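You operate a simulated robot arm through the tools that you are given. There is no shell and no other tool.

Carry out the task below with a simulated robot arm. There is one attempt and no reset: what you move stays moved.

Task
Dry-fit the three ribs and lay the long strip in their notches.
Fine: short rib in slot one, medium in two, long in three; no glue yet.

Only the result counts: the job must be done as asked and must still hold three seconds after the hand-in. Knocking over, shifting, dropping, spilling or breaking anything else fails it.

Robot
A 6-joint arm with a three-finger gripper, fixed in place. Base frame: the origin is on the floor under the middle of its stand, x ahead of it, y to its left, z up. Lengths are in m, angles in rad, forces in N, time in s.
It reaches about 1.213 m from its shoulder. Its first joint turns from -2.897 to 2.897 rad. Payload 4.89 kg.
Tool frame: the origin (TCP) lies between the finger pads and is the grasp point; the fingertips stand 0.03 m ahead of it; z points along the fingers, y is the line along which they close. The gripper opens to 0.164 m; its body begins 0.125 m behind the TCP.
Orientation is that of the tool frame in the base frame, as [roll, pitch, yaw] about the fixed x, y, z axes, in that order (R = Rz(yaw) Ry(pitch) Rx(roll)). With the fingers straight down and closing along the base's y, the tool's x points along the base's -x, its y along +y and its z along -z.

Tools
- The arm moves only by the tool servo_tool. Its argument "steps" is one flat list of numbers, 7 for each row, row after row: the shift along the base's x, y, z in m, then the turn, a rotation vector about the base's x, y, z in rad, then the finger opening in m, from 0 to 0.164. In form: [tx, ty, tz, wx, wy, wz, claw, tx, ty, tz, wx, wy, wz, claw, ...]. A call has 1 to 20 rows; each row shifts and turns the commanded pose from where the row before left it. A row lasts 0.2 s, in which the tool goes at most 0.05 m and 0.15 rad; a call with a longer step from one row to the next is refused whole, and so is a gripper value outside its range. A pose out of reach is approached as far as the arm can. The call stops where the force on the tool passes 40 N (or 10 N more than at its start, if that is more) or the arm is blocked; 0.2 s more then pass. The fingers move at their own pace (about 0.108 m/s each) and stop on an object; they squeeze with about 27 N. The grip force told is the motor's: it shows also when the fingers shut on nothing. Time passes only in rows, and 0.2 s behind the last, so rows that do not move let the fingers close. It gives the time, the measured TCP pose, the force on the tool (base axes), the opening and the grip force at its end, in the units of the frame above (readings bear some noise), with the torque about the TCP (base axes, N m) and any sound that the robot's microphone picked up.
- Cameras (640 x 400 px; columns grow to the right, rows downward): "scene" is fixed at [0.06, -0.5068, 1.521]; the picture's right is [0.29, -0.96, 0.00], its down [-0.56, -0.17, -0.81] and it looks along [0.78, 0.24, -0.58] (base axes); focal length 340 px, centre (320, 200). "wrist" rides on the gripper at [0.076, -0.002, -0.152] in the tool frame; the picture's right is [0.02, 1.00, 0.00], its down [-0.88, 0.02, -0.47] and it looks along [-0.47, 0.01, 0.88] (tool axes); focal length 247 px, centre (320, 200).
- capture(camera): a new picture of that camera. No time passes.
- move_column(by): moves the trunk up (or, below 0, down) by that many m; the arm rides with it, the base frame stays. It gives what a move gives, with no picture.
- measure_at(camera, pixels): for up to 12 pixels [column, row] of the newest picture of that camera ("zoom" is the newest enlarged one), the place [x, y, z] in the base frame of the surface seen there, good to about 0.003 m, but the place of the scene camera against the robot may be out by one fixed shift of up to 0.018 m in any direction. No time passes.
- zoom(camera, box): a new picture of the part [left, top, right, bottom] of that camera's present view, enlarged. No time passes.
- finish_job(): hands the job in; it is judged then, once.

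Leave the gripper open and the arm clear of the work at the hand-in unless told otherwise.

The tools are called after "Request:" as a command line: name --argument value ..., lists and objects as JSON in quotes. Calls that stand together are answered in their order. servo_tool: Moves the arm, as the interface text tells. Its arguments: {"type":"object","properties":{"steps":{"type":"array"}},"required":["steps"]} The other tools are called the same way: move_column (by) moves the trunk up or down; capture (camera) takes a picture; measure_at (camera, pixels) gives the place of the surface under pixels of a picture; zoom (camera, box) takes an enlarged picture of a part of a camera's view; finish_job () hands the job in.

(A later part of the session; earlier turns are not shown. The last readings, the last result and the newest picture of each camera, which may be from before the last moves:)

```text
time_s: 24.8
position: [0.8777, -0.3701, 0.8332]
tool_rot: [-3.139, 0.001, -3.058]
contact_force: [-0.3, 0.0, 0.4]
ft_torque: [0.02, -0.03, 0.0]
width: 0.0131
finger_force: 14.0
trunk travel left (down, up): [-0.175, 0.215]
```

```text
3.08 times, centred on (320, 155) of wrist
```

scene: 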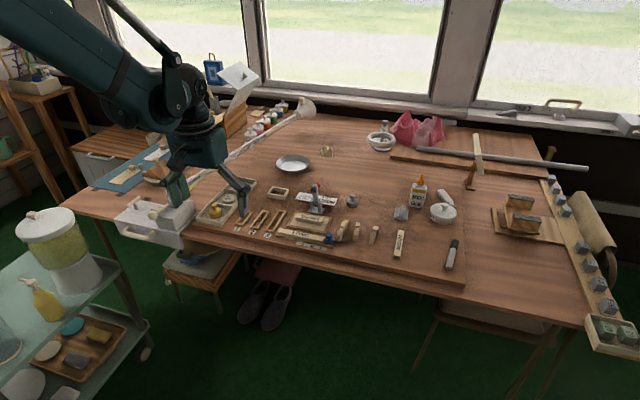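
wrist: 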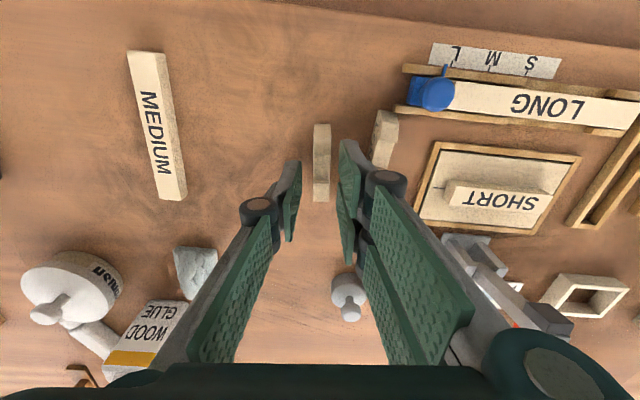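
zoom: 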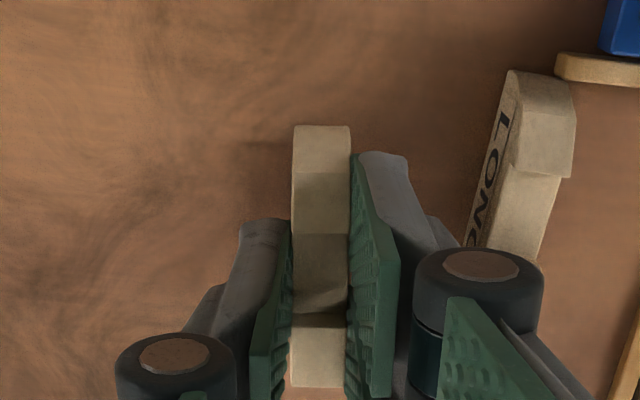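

Gripped at 13.1 mm. I'll lift, square the yaw and carry rib B to above slot 1 at about (0.841, 0.015), hovering at z≈0.89.

Request:
servo_tool --steps '[0, 0, 0.03, 0, 0, 0, 0.0, 0, 0, 0.04, 0, 0, 0, 0.0, -0.01, 0, 0.04, 0, 0, -0.0436, 0.0, -0.02, 0.035, 0.005, 0, 0, -0.04, 0.0, -0.0067, 0.045, 0, 0, 0, 0, 0.0, 0, 0.045, 0, 0, 0, 0, 0.0, 0, 0.045, 0, 0, 0, 0, 0.0, 0, 0.045, 0, 0, 0, 0, 0.0, 0, 0.045, 0, 0, 0, 0, 0.0, 0, 0.045, 0, 0, 0, 0, 0.0, 0, 0.045, 0, 0, 0, 0, 0.0, 0, 0.035, -0.015, 0, 0, 0, 0.0, 0, 0, -0.03, 0, 0, 0, 0.0, 0, 0, -0.015, 0, 0, 0, 0.0, 0, 0, 0, 0, 0, 0, 0.0]'

Request:
capture --camera "wrist"

Request:
zoom --camera "wrist" --box '[240, 90, 400, 220]'

```text
time_s: 28.0
position: [0.84, 0.0148, 0.8881]
tool_rot: [-3.14, 0.001, -3.141]
contact_force: [0.4, 0.5, -0.1]
ft_torque: [-0.05, 0.03, 0.02]
width: 0.0133
finger_force: 14.4
trunk travel left (down, up): [-0.175, 0.215]
```

```text
taken
```

wrist: 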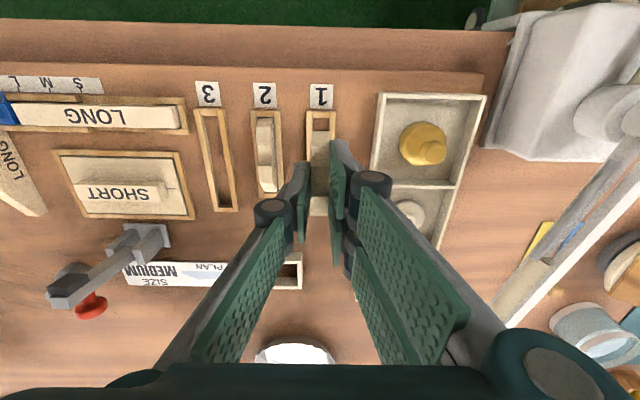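

```text
3.08 times, centred on (320, 155) of wrist
```

zoom: 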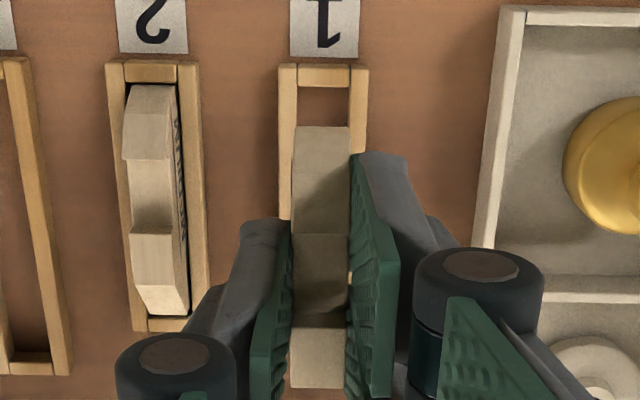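

Rib B is aligned over slot 1 with about 1 mm front clearance. I'll nudge +0.5 mm in y, descend until the rib bottom is just above the walls, and recheck.

Request:
servo_tool --steps '[0, 0.0005, -0.02, 0, 0, 0, 0.0, 0, 0, -0.02, 0, 0, 0, 0.0, 0, 0, -0.009, 0, 0, 0, 0.0, 0, 0, 0, 0, 0, 0, 0.0]'

Request:
zoom --camera "wrist" --box '[260, 90, 380, 190]'

Request:
zoom --camera "scene" --box '[210, 180, 310, 250]'

```text
time_s: 29.0
position: [0.8409, 0.0152, 0.8395]
tool_rot: [-3.14, 0.002, 3.141]
contact_force: [-0.3, -0.2, -0.3]
ft_torque: [0.0, 0.05, 0.02]
width: 0.013
finger_force: 14.4
trunk travel left (down, up): [-0.175, 0.215]
```

```text
4.00 times, centred on (320, 140) of wrist
```

zoom: 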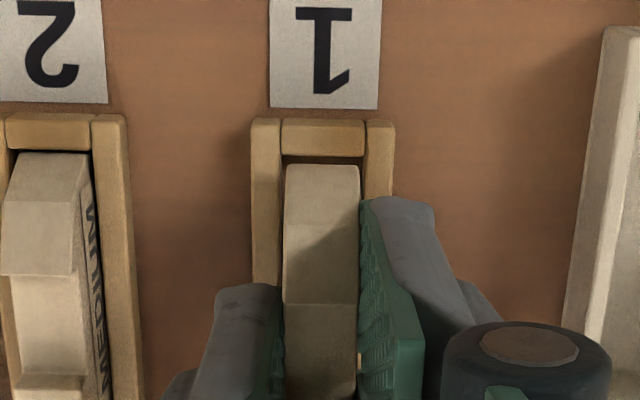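

```text
5.71 times, centred on (260, 215) of scene
```

zoom: 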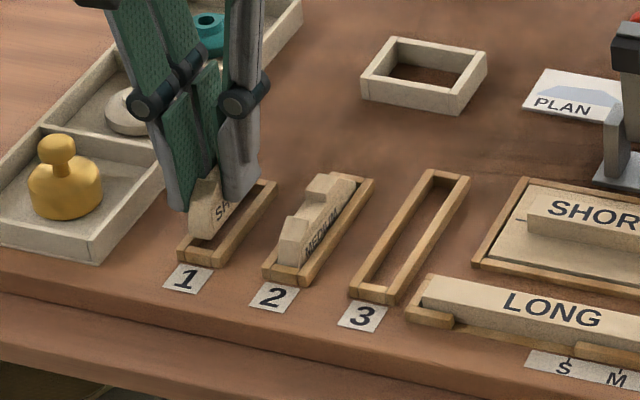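

Centred in slot 1. Lowering in small steps.

Request:
servo_tool --steps '[0, 0, -0.004, 0, 0, 0, 0.0, 0, 0, -0.004, 0, 0, 0, 0.0, 0, 0, -0.004, 0, 0, 0, 0.0, 0, 0, 0, 0, 0, 0, 0.0]'

Request:
zoom --camera "wrist" --box '[260, 90, 380, 190]'

```text
time_s: 30.0
position: [0.8418, 0.015, 0.826]
tool_rot: [-3.138, 0.0, -3.141]
contact_force: [0.5, 0.1, -0.1]
ft_torque: [0.0, -0.09, 0.01]
width: 0.0133
finger_force: 14.1
trunk travel left (down, up): [-0.175, 0.215]
```

```text
4.00 times, centred on (320, 140) of wrist
```

zoom: 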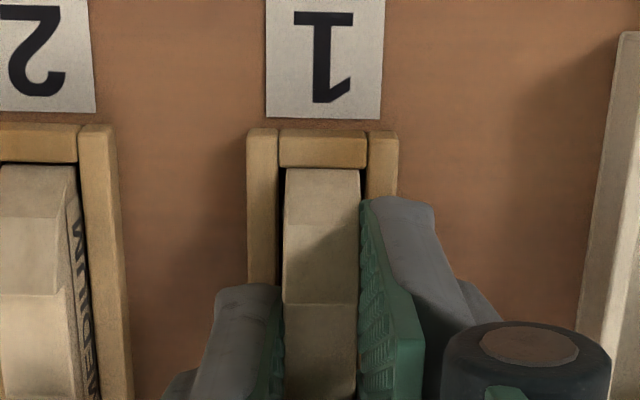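

The rib is in the slot with no significant force. I'll lower the last 3 mm and open to 0.030.

Request:
servo_tool --steps '[0, 0, -0.003, 0, 0, 0, 0.0, 0, 0, 0, 0, 0, 0, 0.0, 0, 0, 0, 0, 0, 0, 0.03, 0, 0, 0, 0, 0, 0, 0.03]'

Request:
zoom --camera "wrist" --box '[240, 90, 400, 220]'

Request:
zoom --camera "scene" --box '[210, 180, 310, 250]'

```text
time_s: 31.0
position: [0.8405, 0.0154, 0.8248]
tool_rot: [-3.141, 0.001, -3.141]
contact_force: [0.2, 0.4, 0.6]
ft_torque: [0.02, -0.01, -0.02]
width: 0.0299
finger_force: 0.1
trunk travel left (down, up): [-0.175, 0.215]
```

```text
3.08 times, centred on (320, 155) of wrist
```

zoom: 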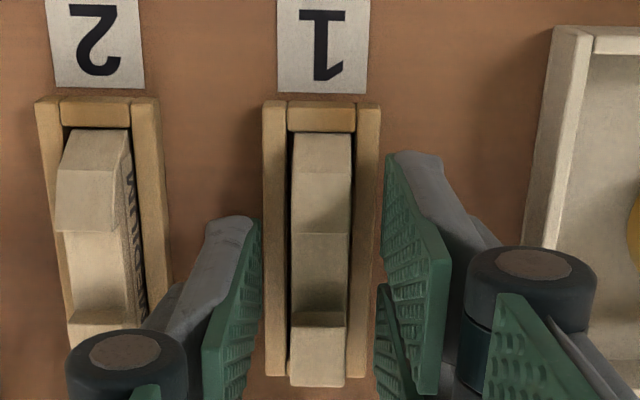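

```text
5.71 times, centred on (260, 215) of scene
```

zoom: 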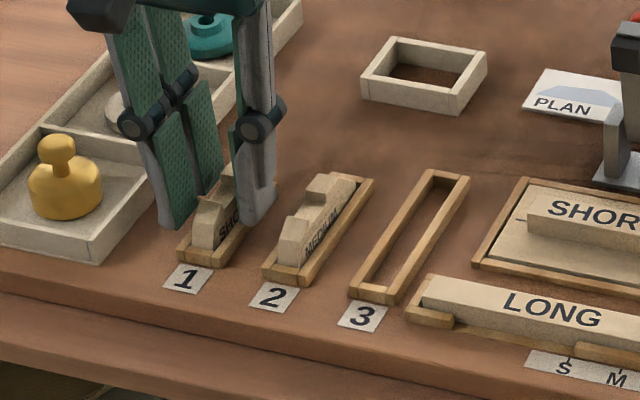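

Rib B is released. I'll lift straight up and check from above that both ribs sit flat.

Request:
servo_tool --steps '[0, 0, 0.02, 0, 0, 0, 0.03, 0, 0, 0.04, 0, 0, 0, 0.03, 0, 0, 0.04, 0, 0, 0, 0.03, 0, 0, 0.02, 0, 0, 0, 0.03, 0, 0, 0, 0, 0, 0, 0.03]'

Request:
capture --camera "wrist"

Request:
zoom --camera "wrist" --box '[220, 60, 380, 190]'

```text
time_s: 32.2
position: [0.84, 0.0147, 0.9445]
tool_rot: [-3.141, 0.001, 3.141]
contact_force: [0.0, 0.3, 0.4]
ft_torque: [-0.02, -0.04, -0.02]
width: 0.0301
finger_force: 0.1
trunk travel left (down, up): [-0.175, 0.215]
```

```text
taken
```

wrist: 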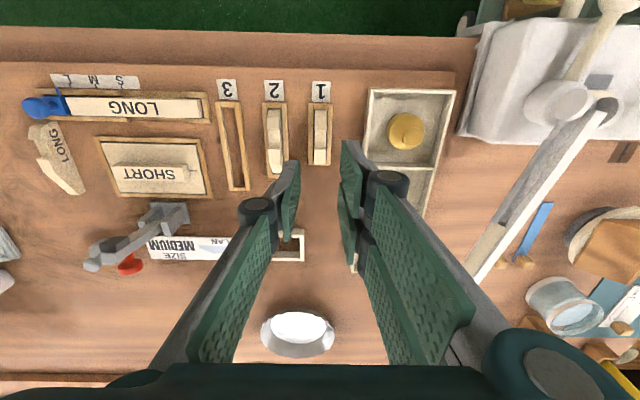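

```text
3.08 times, centred on (300, 125) of wrist
```

zoom: 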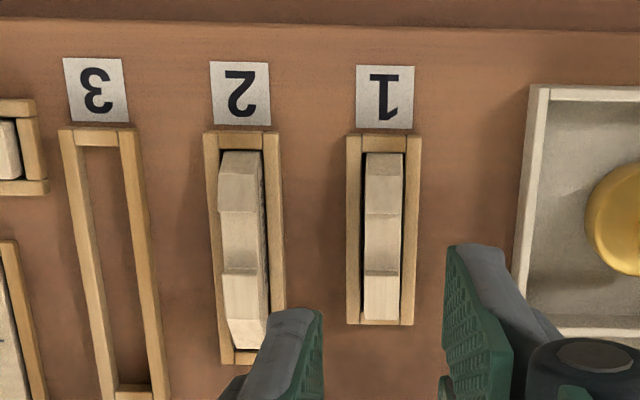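

I'll measure heights on both ribs to confirm they are flat (expected about 0.804 for the notch floor and about 0.812 for the tops).

Request:
measure_at --camera "zoom" --pixels '[[384, 200], [383, 240], [382, 285], [382, 312], [242, 195], [240, 245], [244, 285], [246, 335], [390, 140], [243, 140], [380, 240], [236, 245]]'

Request:
zoom --camera "scene" --box '[220, 195, 300, 245]'

```text
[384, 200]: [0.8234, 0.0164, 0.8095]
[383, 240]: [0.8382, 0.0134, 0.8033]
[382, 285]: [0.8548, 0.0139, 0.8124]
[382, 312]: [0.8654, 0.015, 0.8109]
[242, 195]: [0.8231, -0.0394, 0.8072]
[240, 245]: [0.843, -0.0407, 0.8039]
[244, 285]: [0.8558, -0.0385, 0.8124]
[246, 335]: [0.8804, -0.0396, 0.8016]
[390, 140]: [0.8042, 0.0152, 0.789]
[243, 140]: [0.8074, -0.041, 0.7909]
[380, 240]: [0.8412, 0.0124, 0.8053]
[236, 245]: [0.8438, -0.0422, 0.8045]
```

```text
8.00 times, centred on (260, 220) of scene
```

zoom: 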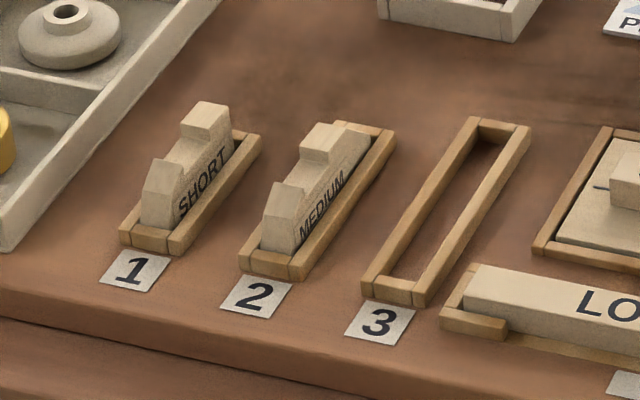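

Both ribs are flat and seated. Next is rib C (long) at about (0.885, -0.324), yaw -0.04. I'll travel with x≈0.84 until past the clamp, then shift out.

Request:
servo_tool --steps '[0, -0.045, 0.005, 0, 0, 0, 0.03, 0, -0.045, 0, 0, 0, 0, 0.03, 0, -0.045, 0, 0, 0, 0, 0.03, 0, -0.045, 0, 0, 0, 0, 0.03, 0, -0.045, 0, 0, 0, 0, 0.03, 0, -0.045, 0, 0, 0, 0, 0.03, 0.015, -0.042, 0, 0, 0, -0.02, 0.03, 0.03, -0.0275, 0, 0, 0, -0.02, 0.03, 0, 0, -0.03, 0, 0, 0, 0.03, 0, 0, -0.025, 0, 0, 0, 0.03, 0, 0, 0, 0, 0, 0, 0.03]'

Request:
capture --camera "wrist"

Request:
zoom --camera "wrist" --box '[240, 90, 400, 220]'

```text
time_s: 34.6
position: [0.8847, -0.3238, 0.8933]
tool_rot: [-3.139, 0.0, 3.102]
contact_force: [0.3, -0.5, 0.1]
ft_torque: [0.04, 0.07, 0.0]
width: 0.0303
finger_force: 0.1
trunk travel left (down, up): [-0.175, 0.215]
```

```text
taken
```

wrist: 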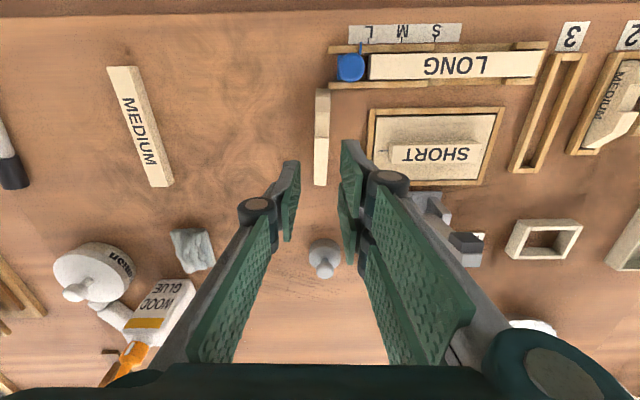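

```text
3.08 times, centred on (320, 155) of wrist
```

zoom: 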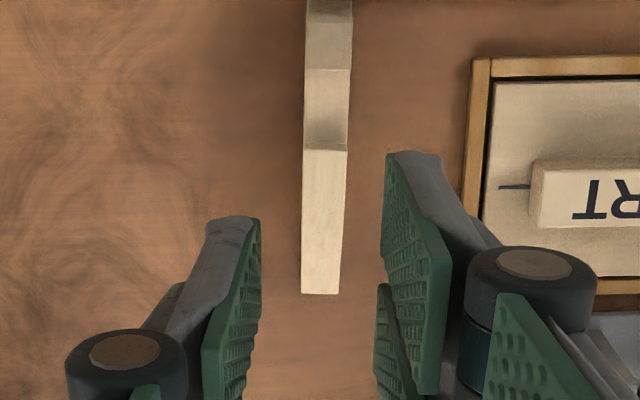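

Rib C runs about 1 mm to +y of centre with a touch more yaw. I'll correct +1 mm in y and -0.012 rad, descend 50 mm and check.

Request:
servo_tool --steps '[0, 0.001, -0.025, 0, 0, -0.012, 0.03, 0, 0, -0.025, 0, 0, 0, 0.03, 0, 0, 0, 0, 0, 0, 0.03]'

Request:
capture --camera "wrist"

Request:
zoom --camera "wrist" --box '[240, 90, 400, 220]'

Request:
zoom --camera "scene" --box '[290, 170, 390, 250]'

```text
time_s: 35.4
position: [0.8842, -0.3221, 0.8449]
tool_rot: [-3.141, 0.001, 3.09]
contact_force: [0.1, -0.4, -0.1]
ft_torque: [0.04, 0.0, -0.01]
width: 0.0302
finger_force: 0.1
trunk travel left (down, up): [-0.175, 0.215]
```

```text
taken
```

wrist: 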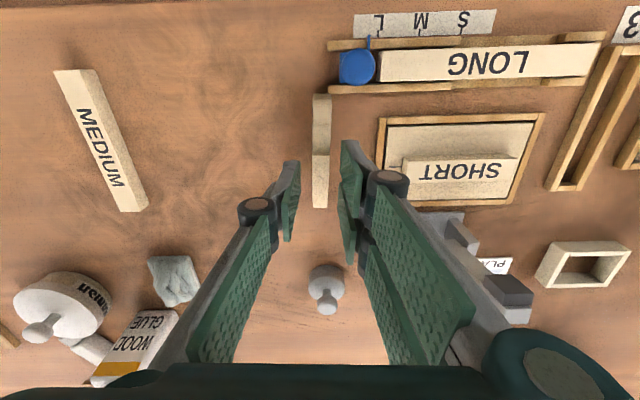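

```text
3.08 times, centred on (320, 155) of wrist
```

zoom: 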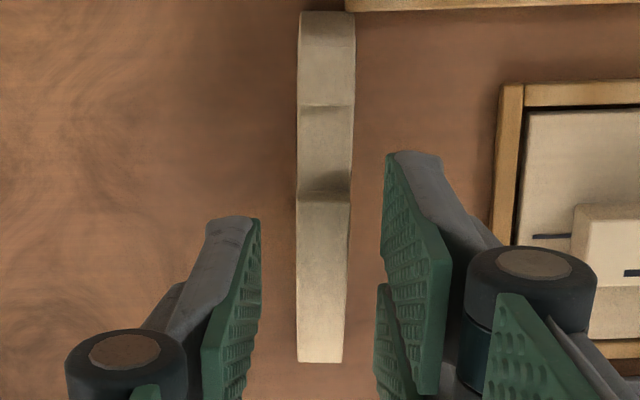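

```text
5.00 times, centred on (340, 210) of scene
```

zoom: 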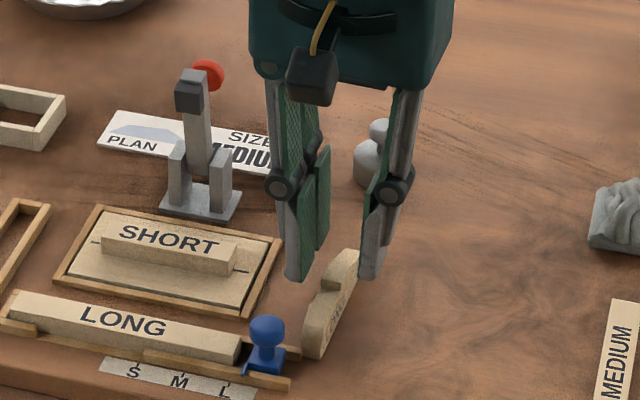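

Aligned. Lowering the last 22 mm and then closing.

Request:
servo_tool --steps '[0, 0.0005, -0.008, 0, 0, 0, 0.03, 0, 0, -0.0075, 0, 0, 0, 0.03, 0, 0, -0.007, 0, 0, 0, 0.03, 0, 0, 0, 0, 0, 0, 0.03]'

Request:
zoom --camera "wrist" --box '[240, 90, 400, 220]'

```text
time_s: 36.4
position: [0.8853, -0.323, 0.8215]
tool_rot: [-3.141, 0.001, 3.09]
contact_force: [0.3, 0.3, 0.1]
ft_torque: [0.0, -0.01, 0.02]
width: 0.03
finger_force: 0.0
trunk travel left (down, up): [-0.175, 0.215]
```

```text
3.08 times, centred on (320, 155) of wrist
```

zoom: 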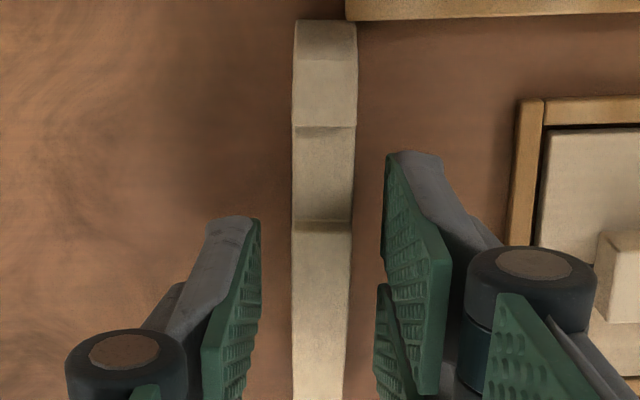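

Rib C is well between the pads; closing, then lifting 15 mm straight up.

Request:
servo_tool --steps '[0, 0, 0, 0, 0, 0, 0.0, 0, 0, 0, 0, 0, 0, 0.0, 0, 0, 0, 0, 0, 0, 0.0, 0, 0, 0.005, 0, 0, 0, 0.0, 0, 0, 0.01, 0, 0, 0, 0.0, 0, 0, 0, 0, 0, 0, 0.0]'

Request:
capture --camera "wrist"

Request:
zoom --camera "wrist" --box '[240, 90, 400, 220]'

```text
time_s: 37.8
position: [0.8855, -0.3232, 0.8371]
tool_rot: [-3.141, -0.001, 3.089]
contact_force: [-0.3, 0.8, 0.2]
ft_torque: [0.02, 0.0, -0.01]
width: 0.0133
finger_force: 14.2
trunk travel left (down, up): [-0.175, 0.215]
```

```text
taken
```

wrist: 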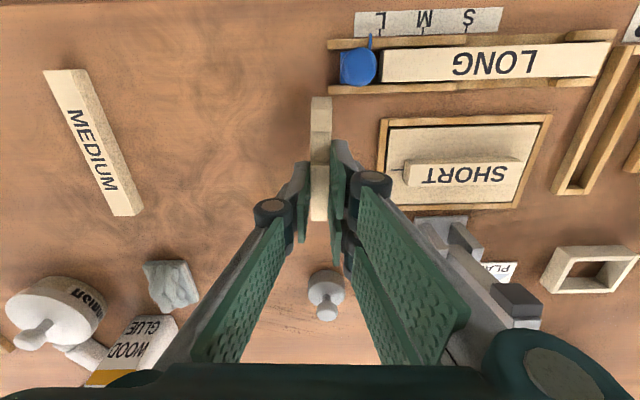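

```text
3.08 times, centred on (320, 155) of wrist
```

zoom: 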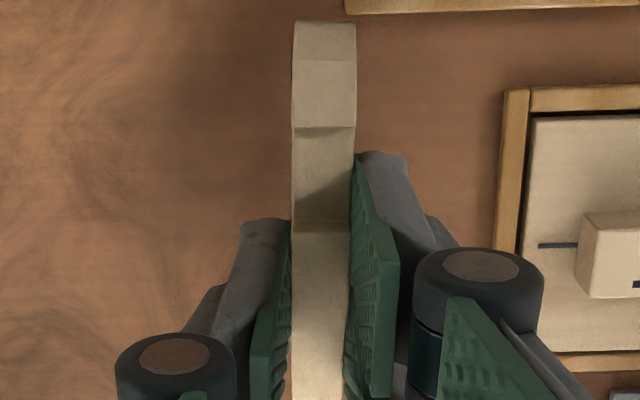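

Secure at 13.3 mm. I'll lift, square the yaw, shift to x≈0.866, and carry rib C to above slot 3 at y≈-0.095.

Request:
servo_tool --steps '[0, 0, 0.035, 0, 0, 0, 0.0, 0, 0, 0.04, 0, 0, 0, 0.0, -0.01, 0, 0.035, 0, 0, 0.0265, 0.0, -0.0095, 0.02, 0.005, 0, 0, 0.026, 0.0, 0, 0.045, 0, 0, 0, 0, 0.0, 0, 0.045, 0, 0, 0, 0, 0.0, 0, 0.045, 0, 0, 0, 0, 0.0, 0, 0.045, 0, 0, 0, 0, 0.0, 0, 0.028, -0.02, 0, 0, 0, 0.0, 0, 0, -0.03, 0, 0, 0, 0.0, 0, 0, -0.015, 0, 0, 0, 0.0, 0, 0, 0, 0, 0, 0, 0.0]'

Request:
capture --camera "wrist"

Request:
zoom --camera "wrist" --box '[240, 70, 400, 200]'

```text
time_s: 40.4
position: [0.8669, -0.0941, 0.8862]
tool_rot: [-3.141, 0.0, -3.141]
contact_force: [0.8, -0.1, -0.3]
ft_torque: [0.0, 0.03, -0.04]
width: 0.0133
finger_force: 13.8
trunk travel left (down, up): [-0.175, 0.215]
```

```text
taken
```

wrist: 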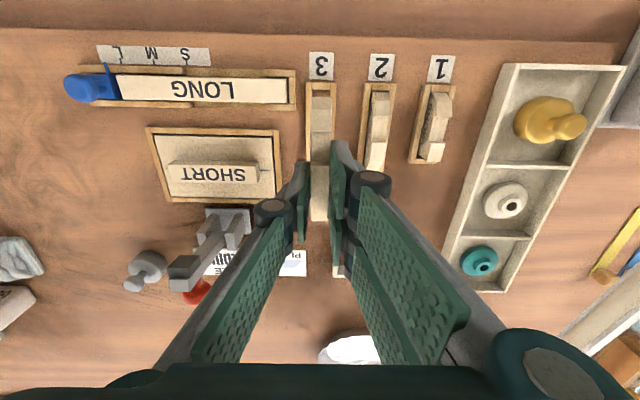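

```text
3.08 times, centred on (320, 135) of wrist
```

zoom: 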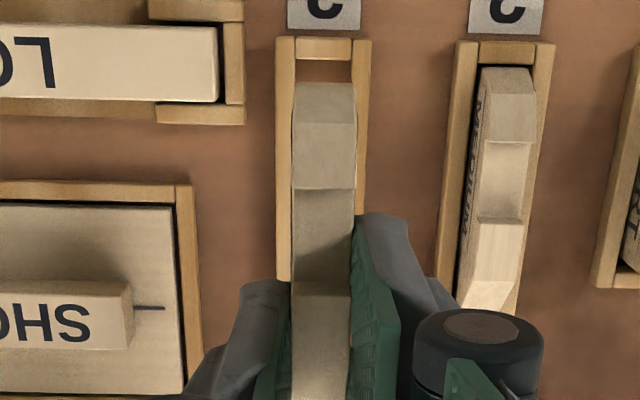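

Rib C is aligned over slot 3 with about 1.4 mm front clearance. Descending until the rib bottom is just above the walls.

Request:
servo_tool --steps '[0, 0, -0.02, 0, 0, 0, 0.0, 0, 0, -0.02, 0, 0, 0, 0.0, 0, 0, -0.008, 0, 0, 0, 0.0, 0, 0, 0, 0, 0, 0, 0.0]'

Request:
zoom --camera "wrist" --box '[260, 70, 380, 170]'

Request:
zoom --camera "scene" --box '[220, 180, 320, 250]'

```text
time_s: 41.4
position: [0.8658, -0.0962, 0.8388]
tool_rot: [-3.141, -0.001, -3.141]
contact_force: [0.1, 0.4, -1.4]
ft_torque: [-0.01, 0.02, 0.0]
width: 0.0132
finger_force: 13.5
trunk travel left (down, up): [-0.175, 0.215]
```

```text
4.00 times, centred on (320, 120) of wrist
```

zoom: 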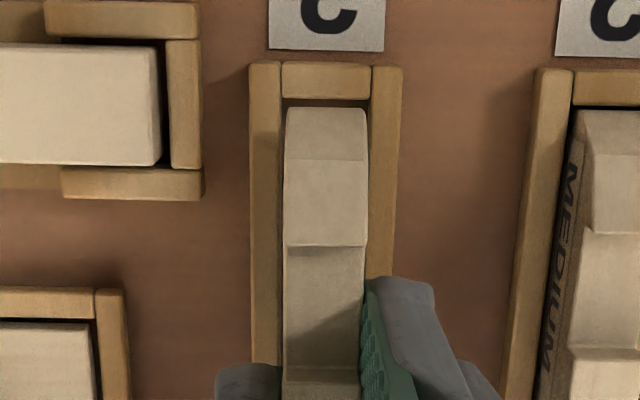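

```text
5.71 times, centred on (270, 215) of scene
```

zoom: 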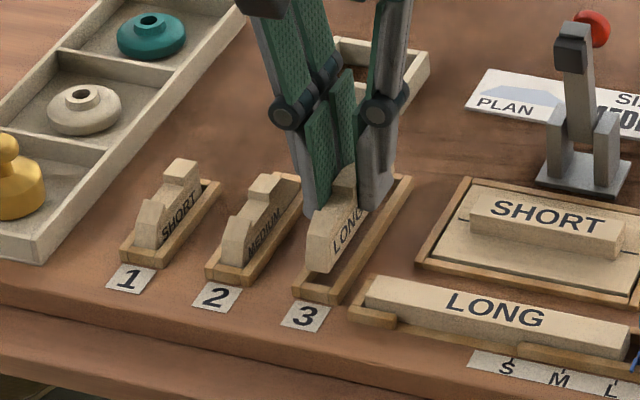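

Centred. Lowering in small steps.

Request:
servo_tool --steps '[0, 0, -0.004, 0, 0, 0, 0.0, 0, 0, -0.004, 0, 0, 0, 0.0, 0, 0, -0.004, 0, 0, 0, 0.0, 0, 0, -0.0025, 0, 0, 0, 0.0, 0, 0, 0, 0, 0, 0, 0.0]'

Request:
zoom --camera "wrist" --box '[260, 70, 380, 170]'

```text
time_s: 42.6
position: [0.8655, -0.095, 0.8243]
tool_rot: [-3.14, -0.001, 3.141]
contact_force: [0.3, 0.3, -0.6]
ft_torque: [0.0, 0.0, 0.0]
width: 0.0131
finger_force: 14.6
trunk travel left (down, up): [-0.175, 0.215]
```

```text
4.00 times, centred on (320, 120) of wrist
```

zoom: 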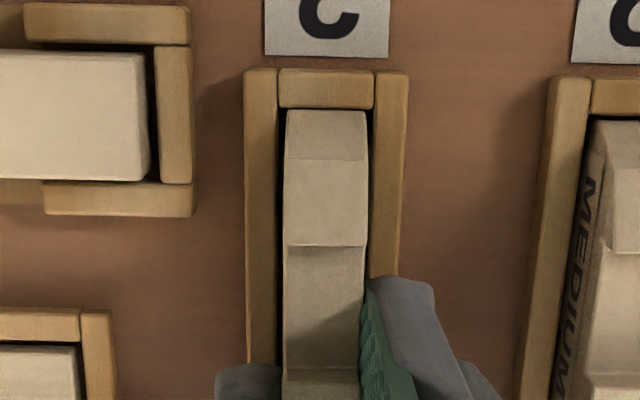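

Seated without contact force. Opening to 0.030 to release, then lifting straight up.

Request:
servo_tool --steps '[0, 0, 0, 0, 0, 0, 0.03, 0, 0, 0, 0, 0, 0, 0.03, 0, 0, 0.02, 0, 0, 0, 0.03, 0, 0, 0.04, 0, 0, 0, 0.03, 0, 0, 0.04, 0, 0, 0, 0.03, 0, 0, 0.02, 0, 0, 0, 0.03, 0, 0, 0, 0, 0, 0, 0.03]'

Request:
capture --camera "wrist"

Request:
zoom --camera "wrist" --box '[300, 60, 460, 190]'

Request:
zoom --camera "scene" --box '[220, 190, 340, 265]'

```text
time_s: 44.2
position: [0.8651, -0.0952, 0.9461]
tool_rot: [-3.141, 0.0, 3.14]
contact_force: [-0.1, -0.3, 0.5]
ft_torque: [-0.02, -0.06, 0.04]
width: 0.0303
finger_force: 0.0
trunk travel left (down, up): [-0.175, 0.215]
```

```text
taken
```

wrist: 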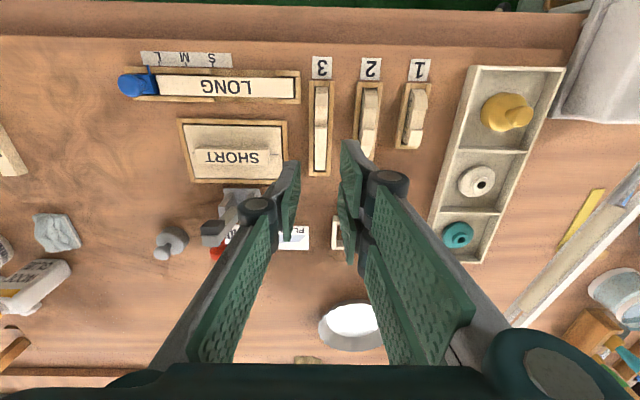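

```text
3.08 times, centred on (380, 125) of wrist
```

zoom: 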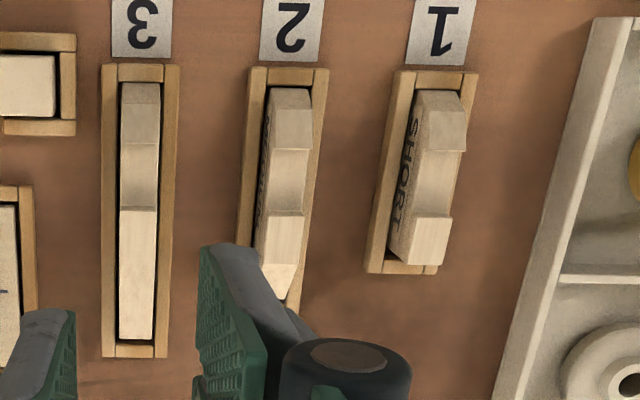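

```text
5.33 times, centred on (280, 228) of scene
```

zoom: 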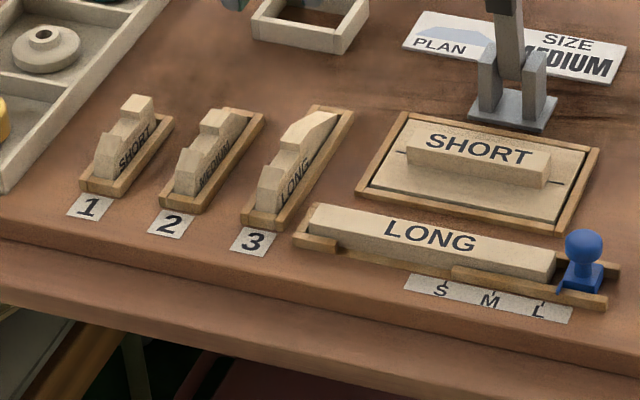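

All three ribs are placed, with notch lines agreeing to within about 1 mm (centre x≈0.838). The notches are about 22 mm wide and the strip about 20 mm. Next I'll study the strip's channel to see where fingers can reach its sides.

Request:
zoom --camera "wrist" --box '[110, 40, 310, 125]'

Request:
zoom --camera "scene" --box '[270, 215, 340, 255]'

```text
3.20 times, centred on (210, 82) of wrist
```

zoom: 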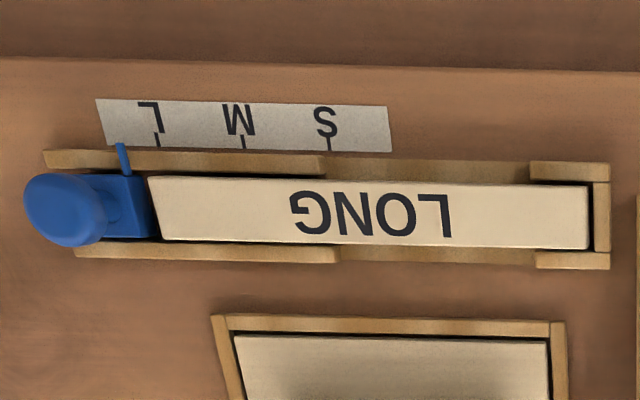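

```text
9.14 times, centred on (305, 235) of scene
```

zoom: 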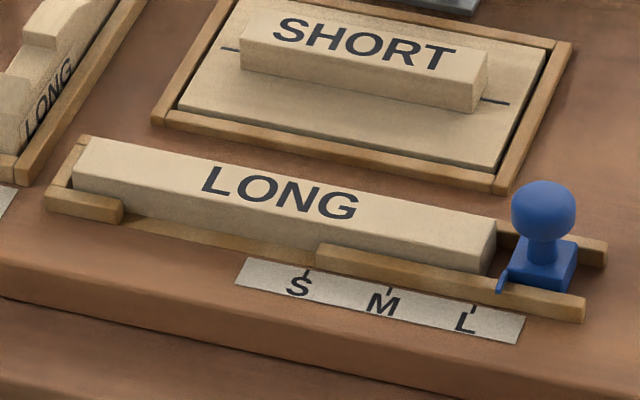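

The channel walls drop away between y≈-0.209 and -0.141, which leaves room for fingers on both sides of the strip. I'll rotate the tool +90° about z, which puts the finger pair on the front side and the single finger at the back. Then I'll hover over (0.809, -0.175) and look.

Request:
servo_tool --steps '[-0.0051, -0.0072, 0, 0, 0, 0.1428, 0.03, -0.0051, -0.0072, 0, 0, 0, 0.1428, 0.03, -0.0051, -0.0072, 0, 0, 0, 0.1428, 0.03, -0.0051, -0.0072, 0, 0, 0, 0.1428, 0.03, -0.0051, -0.0072, 0, 0, 0, 0.1428, 0.044, -0.0051, -0.0072, 0, 0, 0, 0.1428, 0.044, -0.0051, -0.0072, 0, 0, 0, 0.1428, 0.044, -0.0051, -0.0072, 0, 0, 0, 0.1428, 0.044, -0.0051, -0.0072, 0, 0, 0, 0.1428, 0.044, -0.0051, -0.0072, 0, 0, 0, 0.1428, 0.044, -0.0051, -0.0072, 0, 0, 0, 0.1428, 0.044, 0, 0, 0, 0, 0, 0, 0.044, 0, 0, 0, 0, 0, 0, 0.044]'

Request:
capture --camera "wrist"

Request:
zoom --camera "wrist" --box '[220, 60, 420, 220]'

Request:
zoom --camera "scene" --box '[200, 130, 360, 260]'

```text
time_s: 47.0
position: [0.8086, -0.1748, 0.9444]
tool_rot: [-3.139, 0.0, -1.571]
contact_force: [0.6, -0.5, 0.2]
ft_torque: [0.0, -0.02, 0.02]
width: 0.0441
finger_force: 0.1
trunk travel left (down, up): [-0.175, 0.215]
```

```text
taken
```

wrist: 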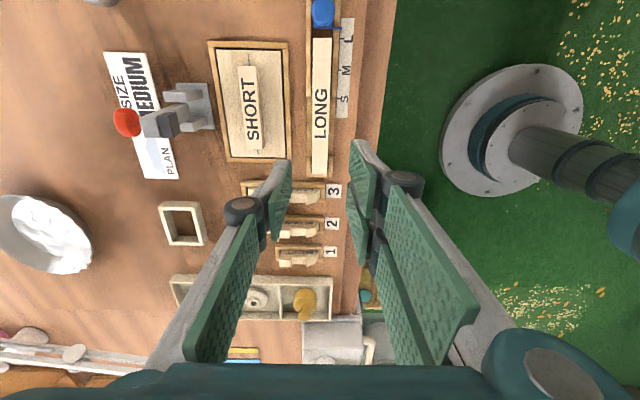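

```text
2.50 times, centred on (320, 140) of wrist
```

zoom: 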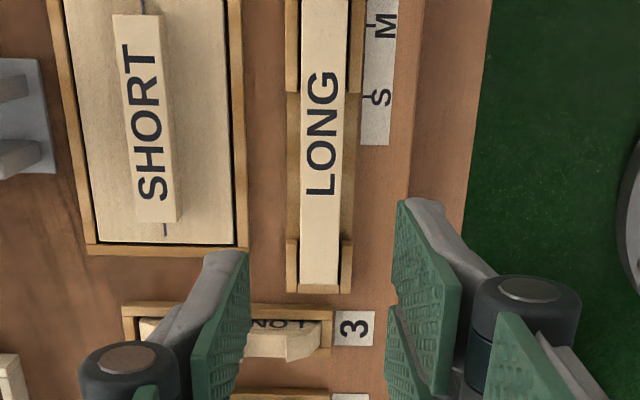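

```text
3.08 times, centred on (280, 195) of scene
```

zoom: 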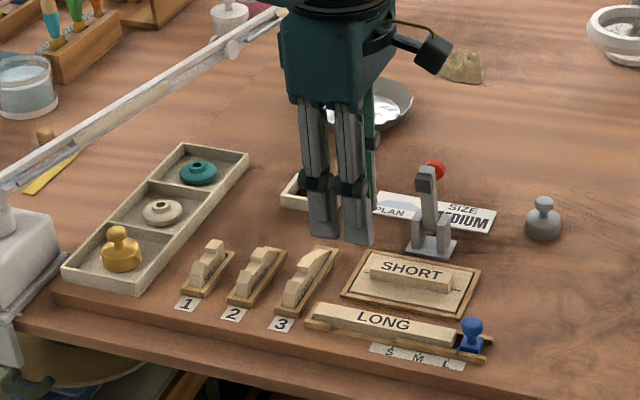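

The strip is in view at columns 301–347 of the zoom, with the gap in the walls at rows 92–240. I'll measure these directly to fix the grip point.

Request:
measure_at --camera "zoom" --pixels '[[293, 60], [293, 160], [293, 255], [350, 160], [346, 255], [325, 30], [323, 120], [322, 220], [320, 278], [320, 288], [306, 160], [343, 160]]'

Request:
measure_at --camera "zoom" --pixels '[[293, 85], [293, 100], [293, 232], [293, 245], [353, 85], [353, 100], [347, 232], [346, 246], [303, 200], [341, 200], [305, 120], [344, 120]]'

Request:
measure_at --camera "wrist" --pixels '[[323, 36], [322, 42], [321, 50], [321, 25], [322, 15], [335, 30], [310, 20], [316, 110], [320, 174], [319, 178], [320, 80], [320, 140]]'

```text
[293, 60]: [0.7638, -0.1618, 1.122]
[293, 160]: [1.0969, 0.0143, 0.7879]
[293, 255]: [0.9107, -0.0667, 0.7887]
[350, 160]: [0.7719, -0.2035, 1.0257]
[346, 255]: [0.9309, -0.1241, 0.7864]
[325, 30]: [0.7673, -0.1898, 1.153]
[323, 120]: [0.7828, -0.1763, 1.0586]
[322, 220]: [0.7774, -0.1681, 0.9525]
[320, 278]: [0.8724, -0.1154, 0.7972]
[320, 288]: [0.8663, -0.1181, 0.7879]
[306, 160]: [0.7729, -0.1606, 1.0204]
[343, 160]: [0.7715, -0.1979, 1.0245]
```

```text
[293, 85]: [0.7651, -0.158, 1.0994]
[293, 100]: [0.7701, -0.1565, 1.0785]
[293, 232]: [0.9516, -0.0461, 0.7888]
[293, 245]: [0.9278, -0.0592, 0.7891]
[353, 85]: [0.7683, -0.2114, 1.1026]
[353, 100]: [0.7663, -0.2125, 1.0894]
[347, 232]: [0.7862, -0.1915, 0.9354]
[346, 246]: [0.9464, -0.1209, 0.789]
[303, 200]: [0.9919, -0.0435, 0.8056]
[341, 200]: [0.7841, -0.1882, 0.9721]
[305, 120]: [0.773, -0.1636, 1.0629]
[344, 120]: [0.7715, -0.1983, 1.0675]
```

```text
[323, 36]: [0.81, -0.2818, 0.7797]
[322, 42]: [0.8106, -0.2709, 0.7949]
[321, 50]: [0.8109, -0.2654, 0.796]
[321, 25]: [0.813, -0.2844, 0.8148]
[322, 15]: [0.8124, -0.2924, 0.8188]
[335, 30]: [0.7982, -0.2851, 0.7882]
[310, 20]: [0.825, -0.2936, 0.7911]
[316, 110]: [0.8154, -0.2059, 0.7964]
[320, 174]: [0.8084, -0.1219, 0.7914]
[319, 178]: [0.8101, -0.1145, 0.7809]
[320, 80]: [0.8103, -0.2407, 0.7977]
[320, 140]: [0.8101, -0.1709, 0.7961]
```

Those zoom measurements used the scene zoom, since it was the newest; the plain wrist ones are valid (strip centre x≈0.810, top z≈0.7965). I'll re-zoom the wrist view and repeat.

Request:
zoom --camera "wrist" --box '[260, 30, 380, 190]'

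Request:
measure_at --camera "wrist" --pixels '[[308, 93], [308, 100], [308, 152], [308, 160], [333, 93], [333, 100], [331, 152], [331, 160], [314, 120], [329, 120], [314, 170], [327, 170]]'

```text
2.50 times, centred on (320, 110) of wrist
```

zoom: 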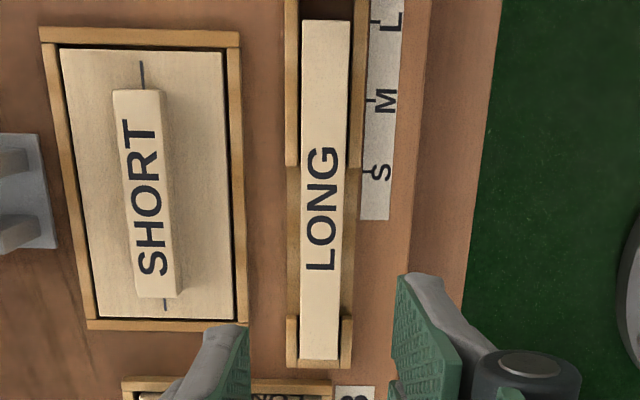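

```text
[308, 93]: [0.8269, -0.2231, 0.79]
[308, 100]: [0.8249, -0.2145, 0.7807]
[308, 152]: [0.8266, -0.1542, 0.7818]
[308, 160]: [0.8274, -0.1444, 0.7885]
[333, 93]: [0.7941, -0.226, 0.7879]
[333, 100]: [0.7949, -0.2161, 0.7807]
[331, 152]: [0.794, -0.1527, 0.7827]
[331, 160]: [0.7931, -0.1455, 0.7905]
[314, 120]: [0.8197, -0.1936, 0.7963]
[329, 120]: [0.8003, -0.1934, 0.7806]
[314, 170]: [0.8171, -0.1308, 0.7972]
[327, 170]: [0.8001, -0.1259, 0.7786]
```

The gap between the high walls spans y≈-0.219 to -0.150. The strip runs y≈-0.277 to -0.128, and its centre-line is on the TCP (x≈0.8085). I'll grip at y=-0.182. First I'll descend to z≈0.85 and check.

Request:
servo_tool --steps '[0, -0.0072, -0.03, 0, 0, 0, 0.044, 0, 0, -0.035, 0, 0, 0, 0.044, 0, 0, -0.03, 0, 0, 0, 0.044, 0, 0, 0, 0, 0, 0, 0.044]'

Request:
capture --camera "wrist"

Request:
zoom --camera "wrist" --box '[240, 90, 400, 250]'

Request:
zoom --camera "scene" --box '[250, 180, 350, 260]'

```text
time_s: 48.0
position: [0.8088, -0.1814, 0.8485]
tool_rot: [-3.141, 0.0, -1.571]
contact_force: [0.2, -0.1, 0.7]
ft_torque: [-0.01, 0.06, 0.01]
width: 0.0439
finger_force: 0.1
trunk travel left (down, up): [-0.175, 0.215]
```

```text
taken
```

wrist: 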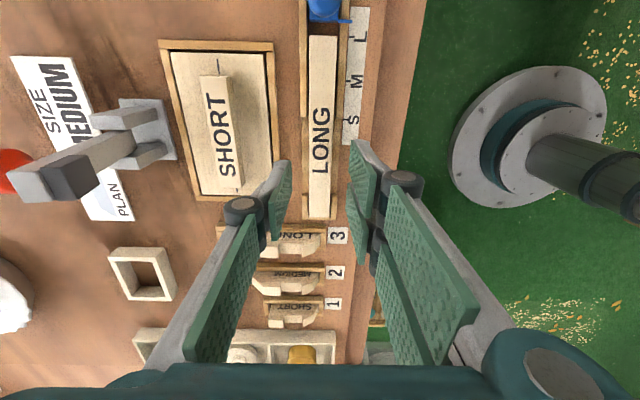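

```text
2.50 times, centred on (320, 170) of wrist
```

zoom: 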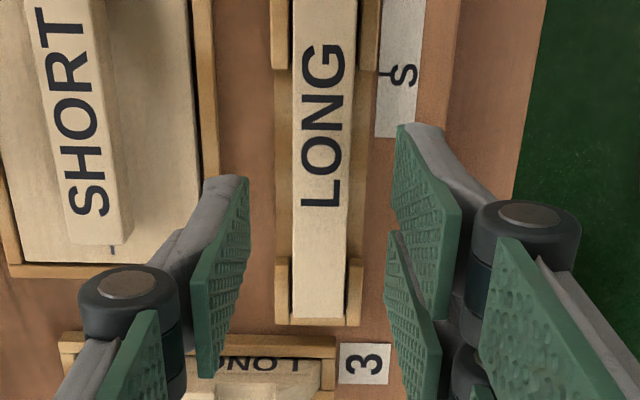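

```text
5.00 times, centred on (300, 220) of scene
```

zoom: 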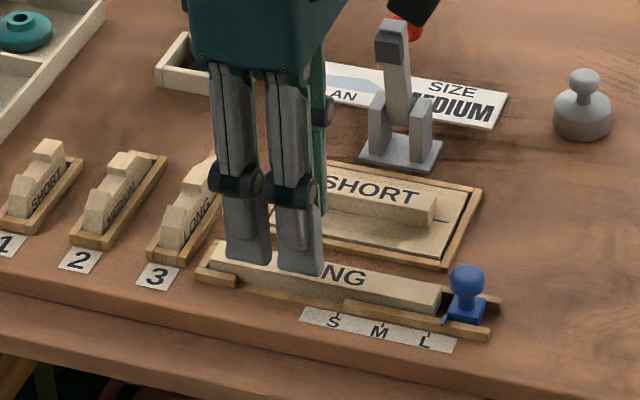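

I want to be sure the single finger at the back clears the SHORT tray's edge. I'll measure the tray edge near zoom (208,120), plus the strip.

Request:
measure_at --camera "wrist" --pixels '[[271, 120], [274, 125], [276, 140], [277, 150], [279, 130], [268, 130], [320, 120], [320, 160], [320, 200], [303, 170], [337, 170], [320, 216]]'

Request:
zoom --camera "wrist" --box '[250, 90, 350, 170]'

```text
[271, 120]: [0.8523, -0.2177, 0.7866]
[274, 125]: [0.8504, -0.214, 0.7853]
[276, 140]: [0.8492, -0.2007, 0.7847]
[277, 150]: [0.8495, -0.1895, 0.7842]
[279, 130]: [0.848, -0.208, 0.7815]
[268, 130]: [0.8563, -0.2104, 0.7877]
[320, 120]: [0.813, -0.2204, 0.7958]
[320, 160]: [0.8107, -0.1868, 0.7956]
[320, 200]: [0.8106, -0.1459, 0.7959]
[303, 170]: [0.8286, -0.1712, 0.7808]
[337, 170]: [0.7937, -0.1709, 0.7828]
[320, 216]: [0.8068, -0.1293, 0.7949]
```

```text
5.00 times, centred on (300, 130) of wrist
```

zoom: 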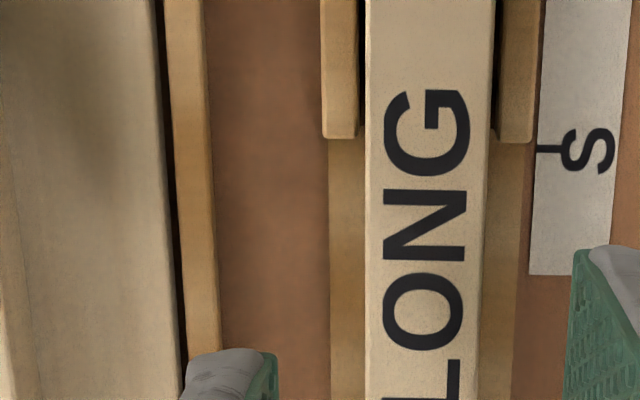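

The tray edge is at x≥0.848 with its top at about 0.787, so the finger clears it. I'll narrow to 0.036, lower to TCP z≈0.819 (tips about 7 mm below the strip top), and check before closing.

Request:
servo_tool --steps '[0, 0, 0, 0, 0, 0, 0.036, 0, 0, -0.01, 0, 0, 0, 0.036, 0, 0, -0.01, 0, 0, 0, 0.036, 0, 0, -0.009, 0, 0, 0, 0.036, 0, 0, 0, 0, 0, 0, 0.036]'

Request:
capture --camera "wrist"

Request:
zoom --camera "wrist" --box '[240, 90, 400, 250]'

Request:
zoom --camera "scene" --box '[260, 200, 340, 260]'

```text
time_s: 49.2
position: [0.8097, -0.1816, 0.8202]
tool_rot: [-3.139, -0.001, -1.573]
contact_force: [-0.9, -0.4, 0.3]
ft_torque: [-0.02, 0.01, 0.0]
width: 0.0365
finger_force: 0.1
trunk travel left (down, up): [-0.175, 0.215]
```

```text
taken
```

wrist: 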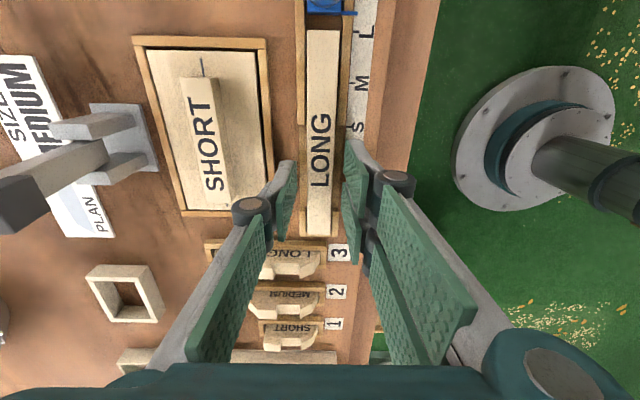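

```text
2.50 times, centred on (320, 170) of wrist
```

zoom: 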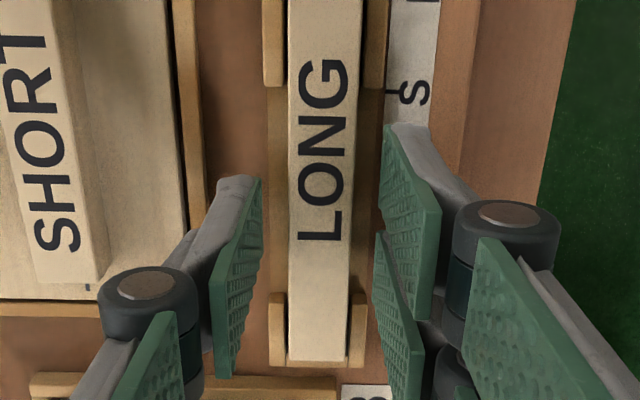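

```text
6.67 times, centred on (300, 230) of scene
```

zoom: 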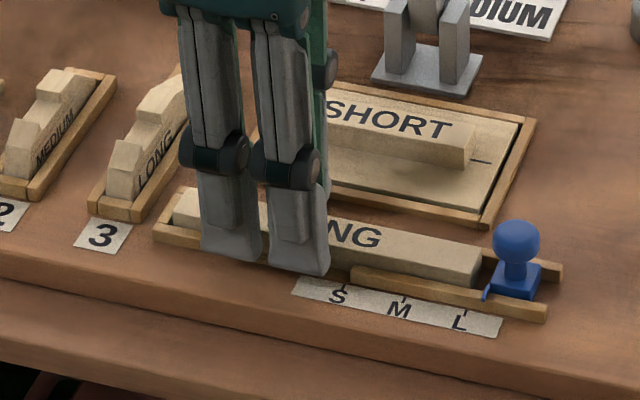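

Pads sit on both sides of the strip with no contact. I'll lower 1.5 mm more and close.

Request:
servo_tool --steps '[0, 0, -0.0015, 0, 0, 0, 0.036, 0, 0, 0, 0, 0, 0, 0.0, 0, 0, 0, 0, 0, 0, 0.0, 0, 0, 0, 0, 0, 0, 0.0]'

Request:
zoom --camera "wrist" --box '[240, 40, 400, 250]'

Request:
zoom --camera "scene" --box '[260, 200, 340, 260]'

```text
time_s: 50.2
position: [0.8101, -0.1825, 0.8183]
tool_rot: [-3.14, 0.0, -1.57]
contact_force: [-0.9, -0.5, 0.0]
ft_torque: [-0.02, 0.02, -0.01]
width: 0.0192
finger_force: 16.2
trunk travel left (down, up): [-0.175, 0.215]
```

```text
1.90 times, centred on (320, 145) of wrist
```

zoom: 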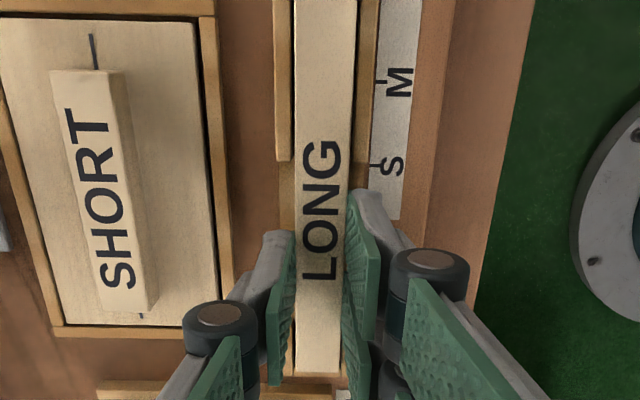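

```text
6.67 times, centred on (300, 230) of scene
```

zoom: 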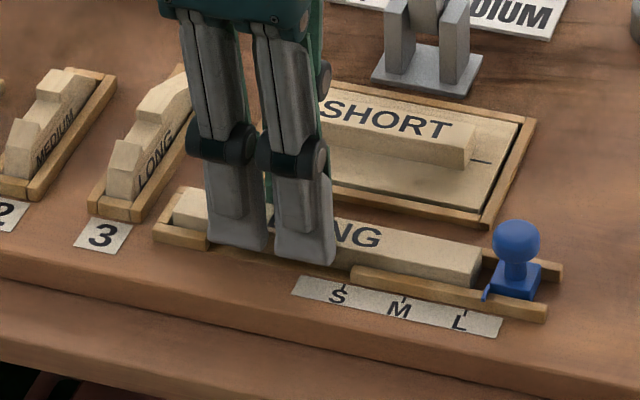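

Gripped at 19.2 mm width. I'll lift slowly 15 mm and check that it comes cleanly and the blue stop stays put.

Request:
servo_tool --steps '[0, 0, 0.004, 0, 0, 0, 0.0, 0, 0, 0.005, 0, 0, 0, 0.0, 0, 0, 0.01, 0, 0, 0, 0.0, 0, 0, 0.02, 0, 0, 0, 0.0, 0, 0, 0, 0, 0, 0, 0.0]'

Request:
capture --camera "wrist"

Request:
zoom --camera "scene" --box '[250, 190, 350, 260]'

```text
time_s: 51.4
position: [0.8104, -0.1809, 0.8585]
tool_rot: [-3.14, 0.001, -1.57]
contact_force: [-0.2, 0.2, -0.1]
ft_torque: [0.01, 0.0, -0.03]
width: 0.0192
finger_force: 15.8
trunk travel left (down, up): [-0.175, 0.215]
```

```text
taken
```

wrist: 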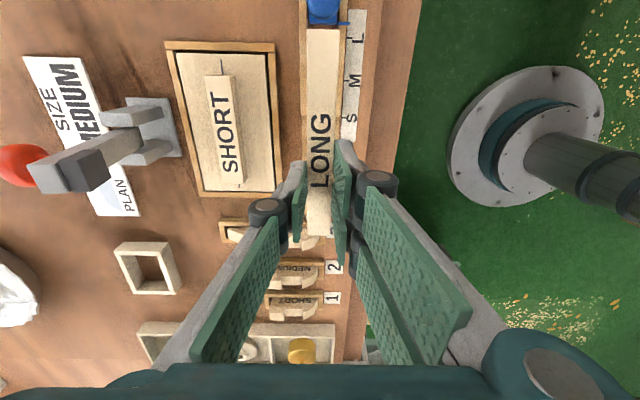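

```text
5.71 times, centred on (300, 225) of scene
```

zoom: 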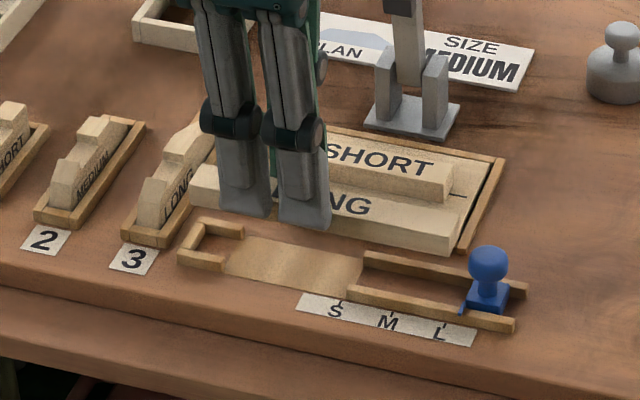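

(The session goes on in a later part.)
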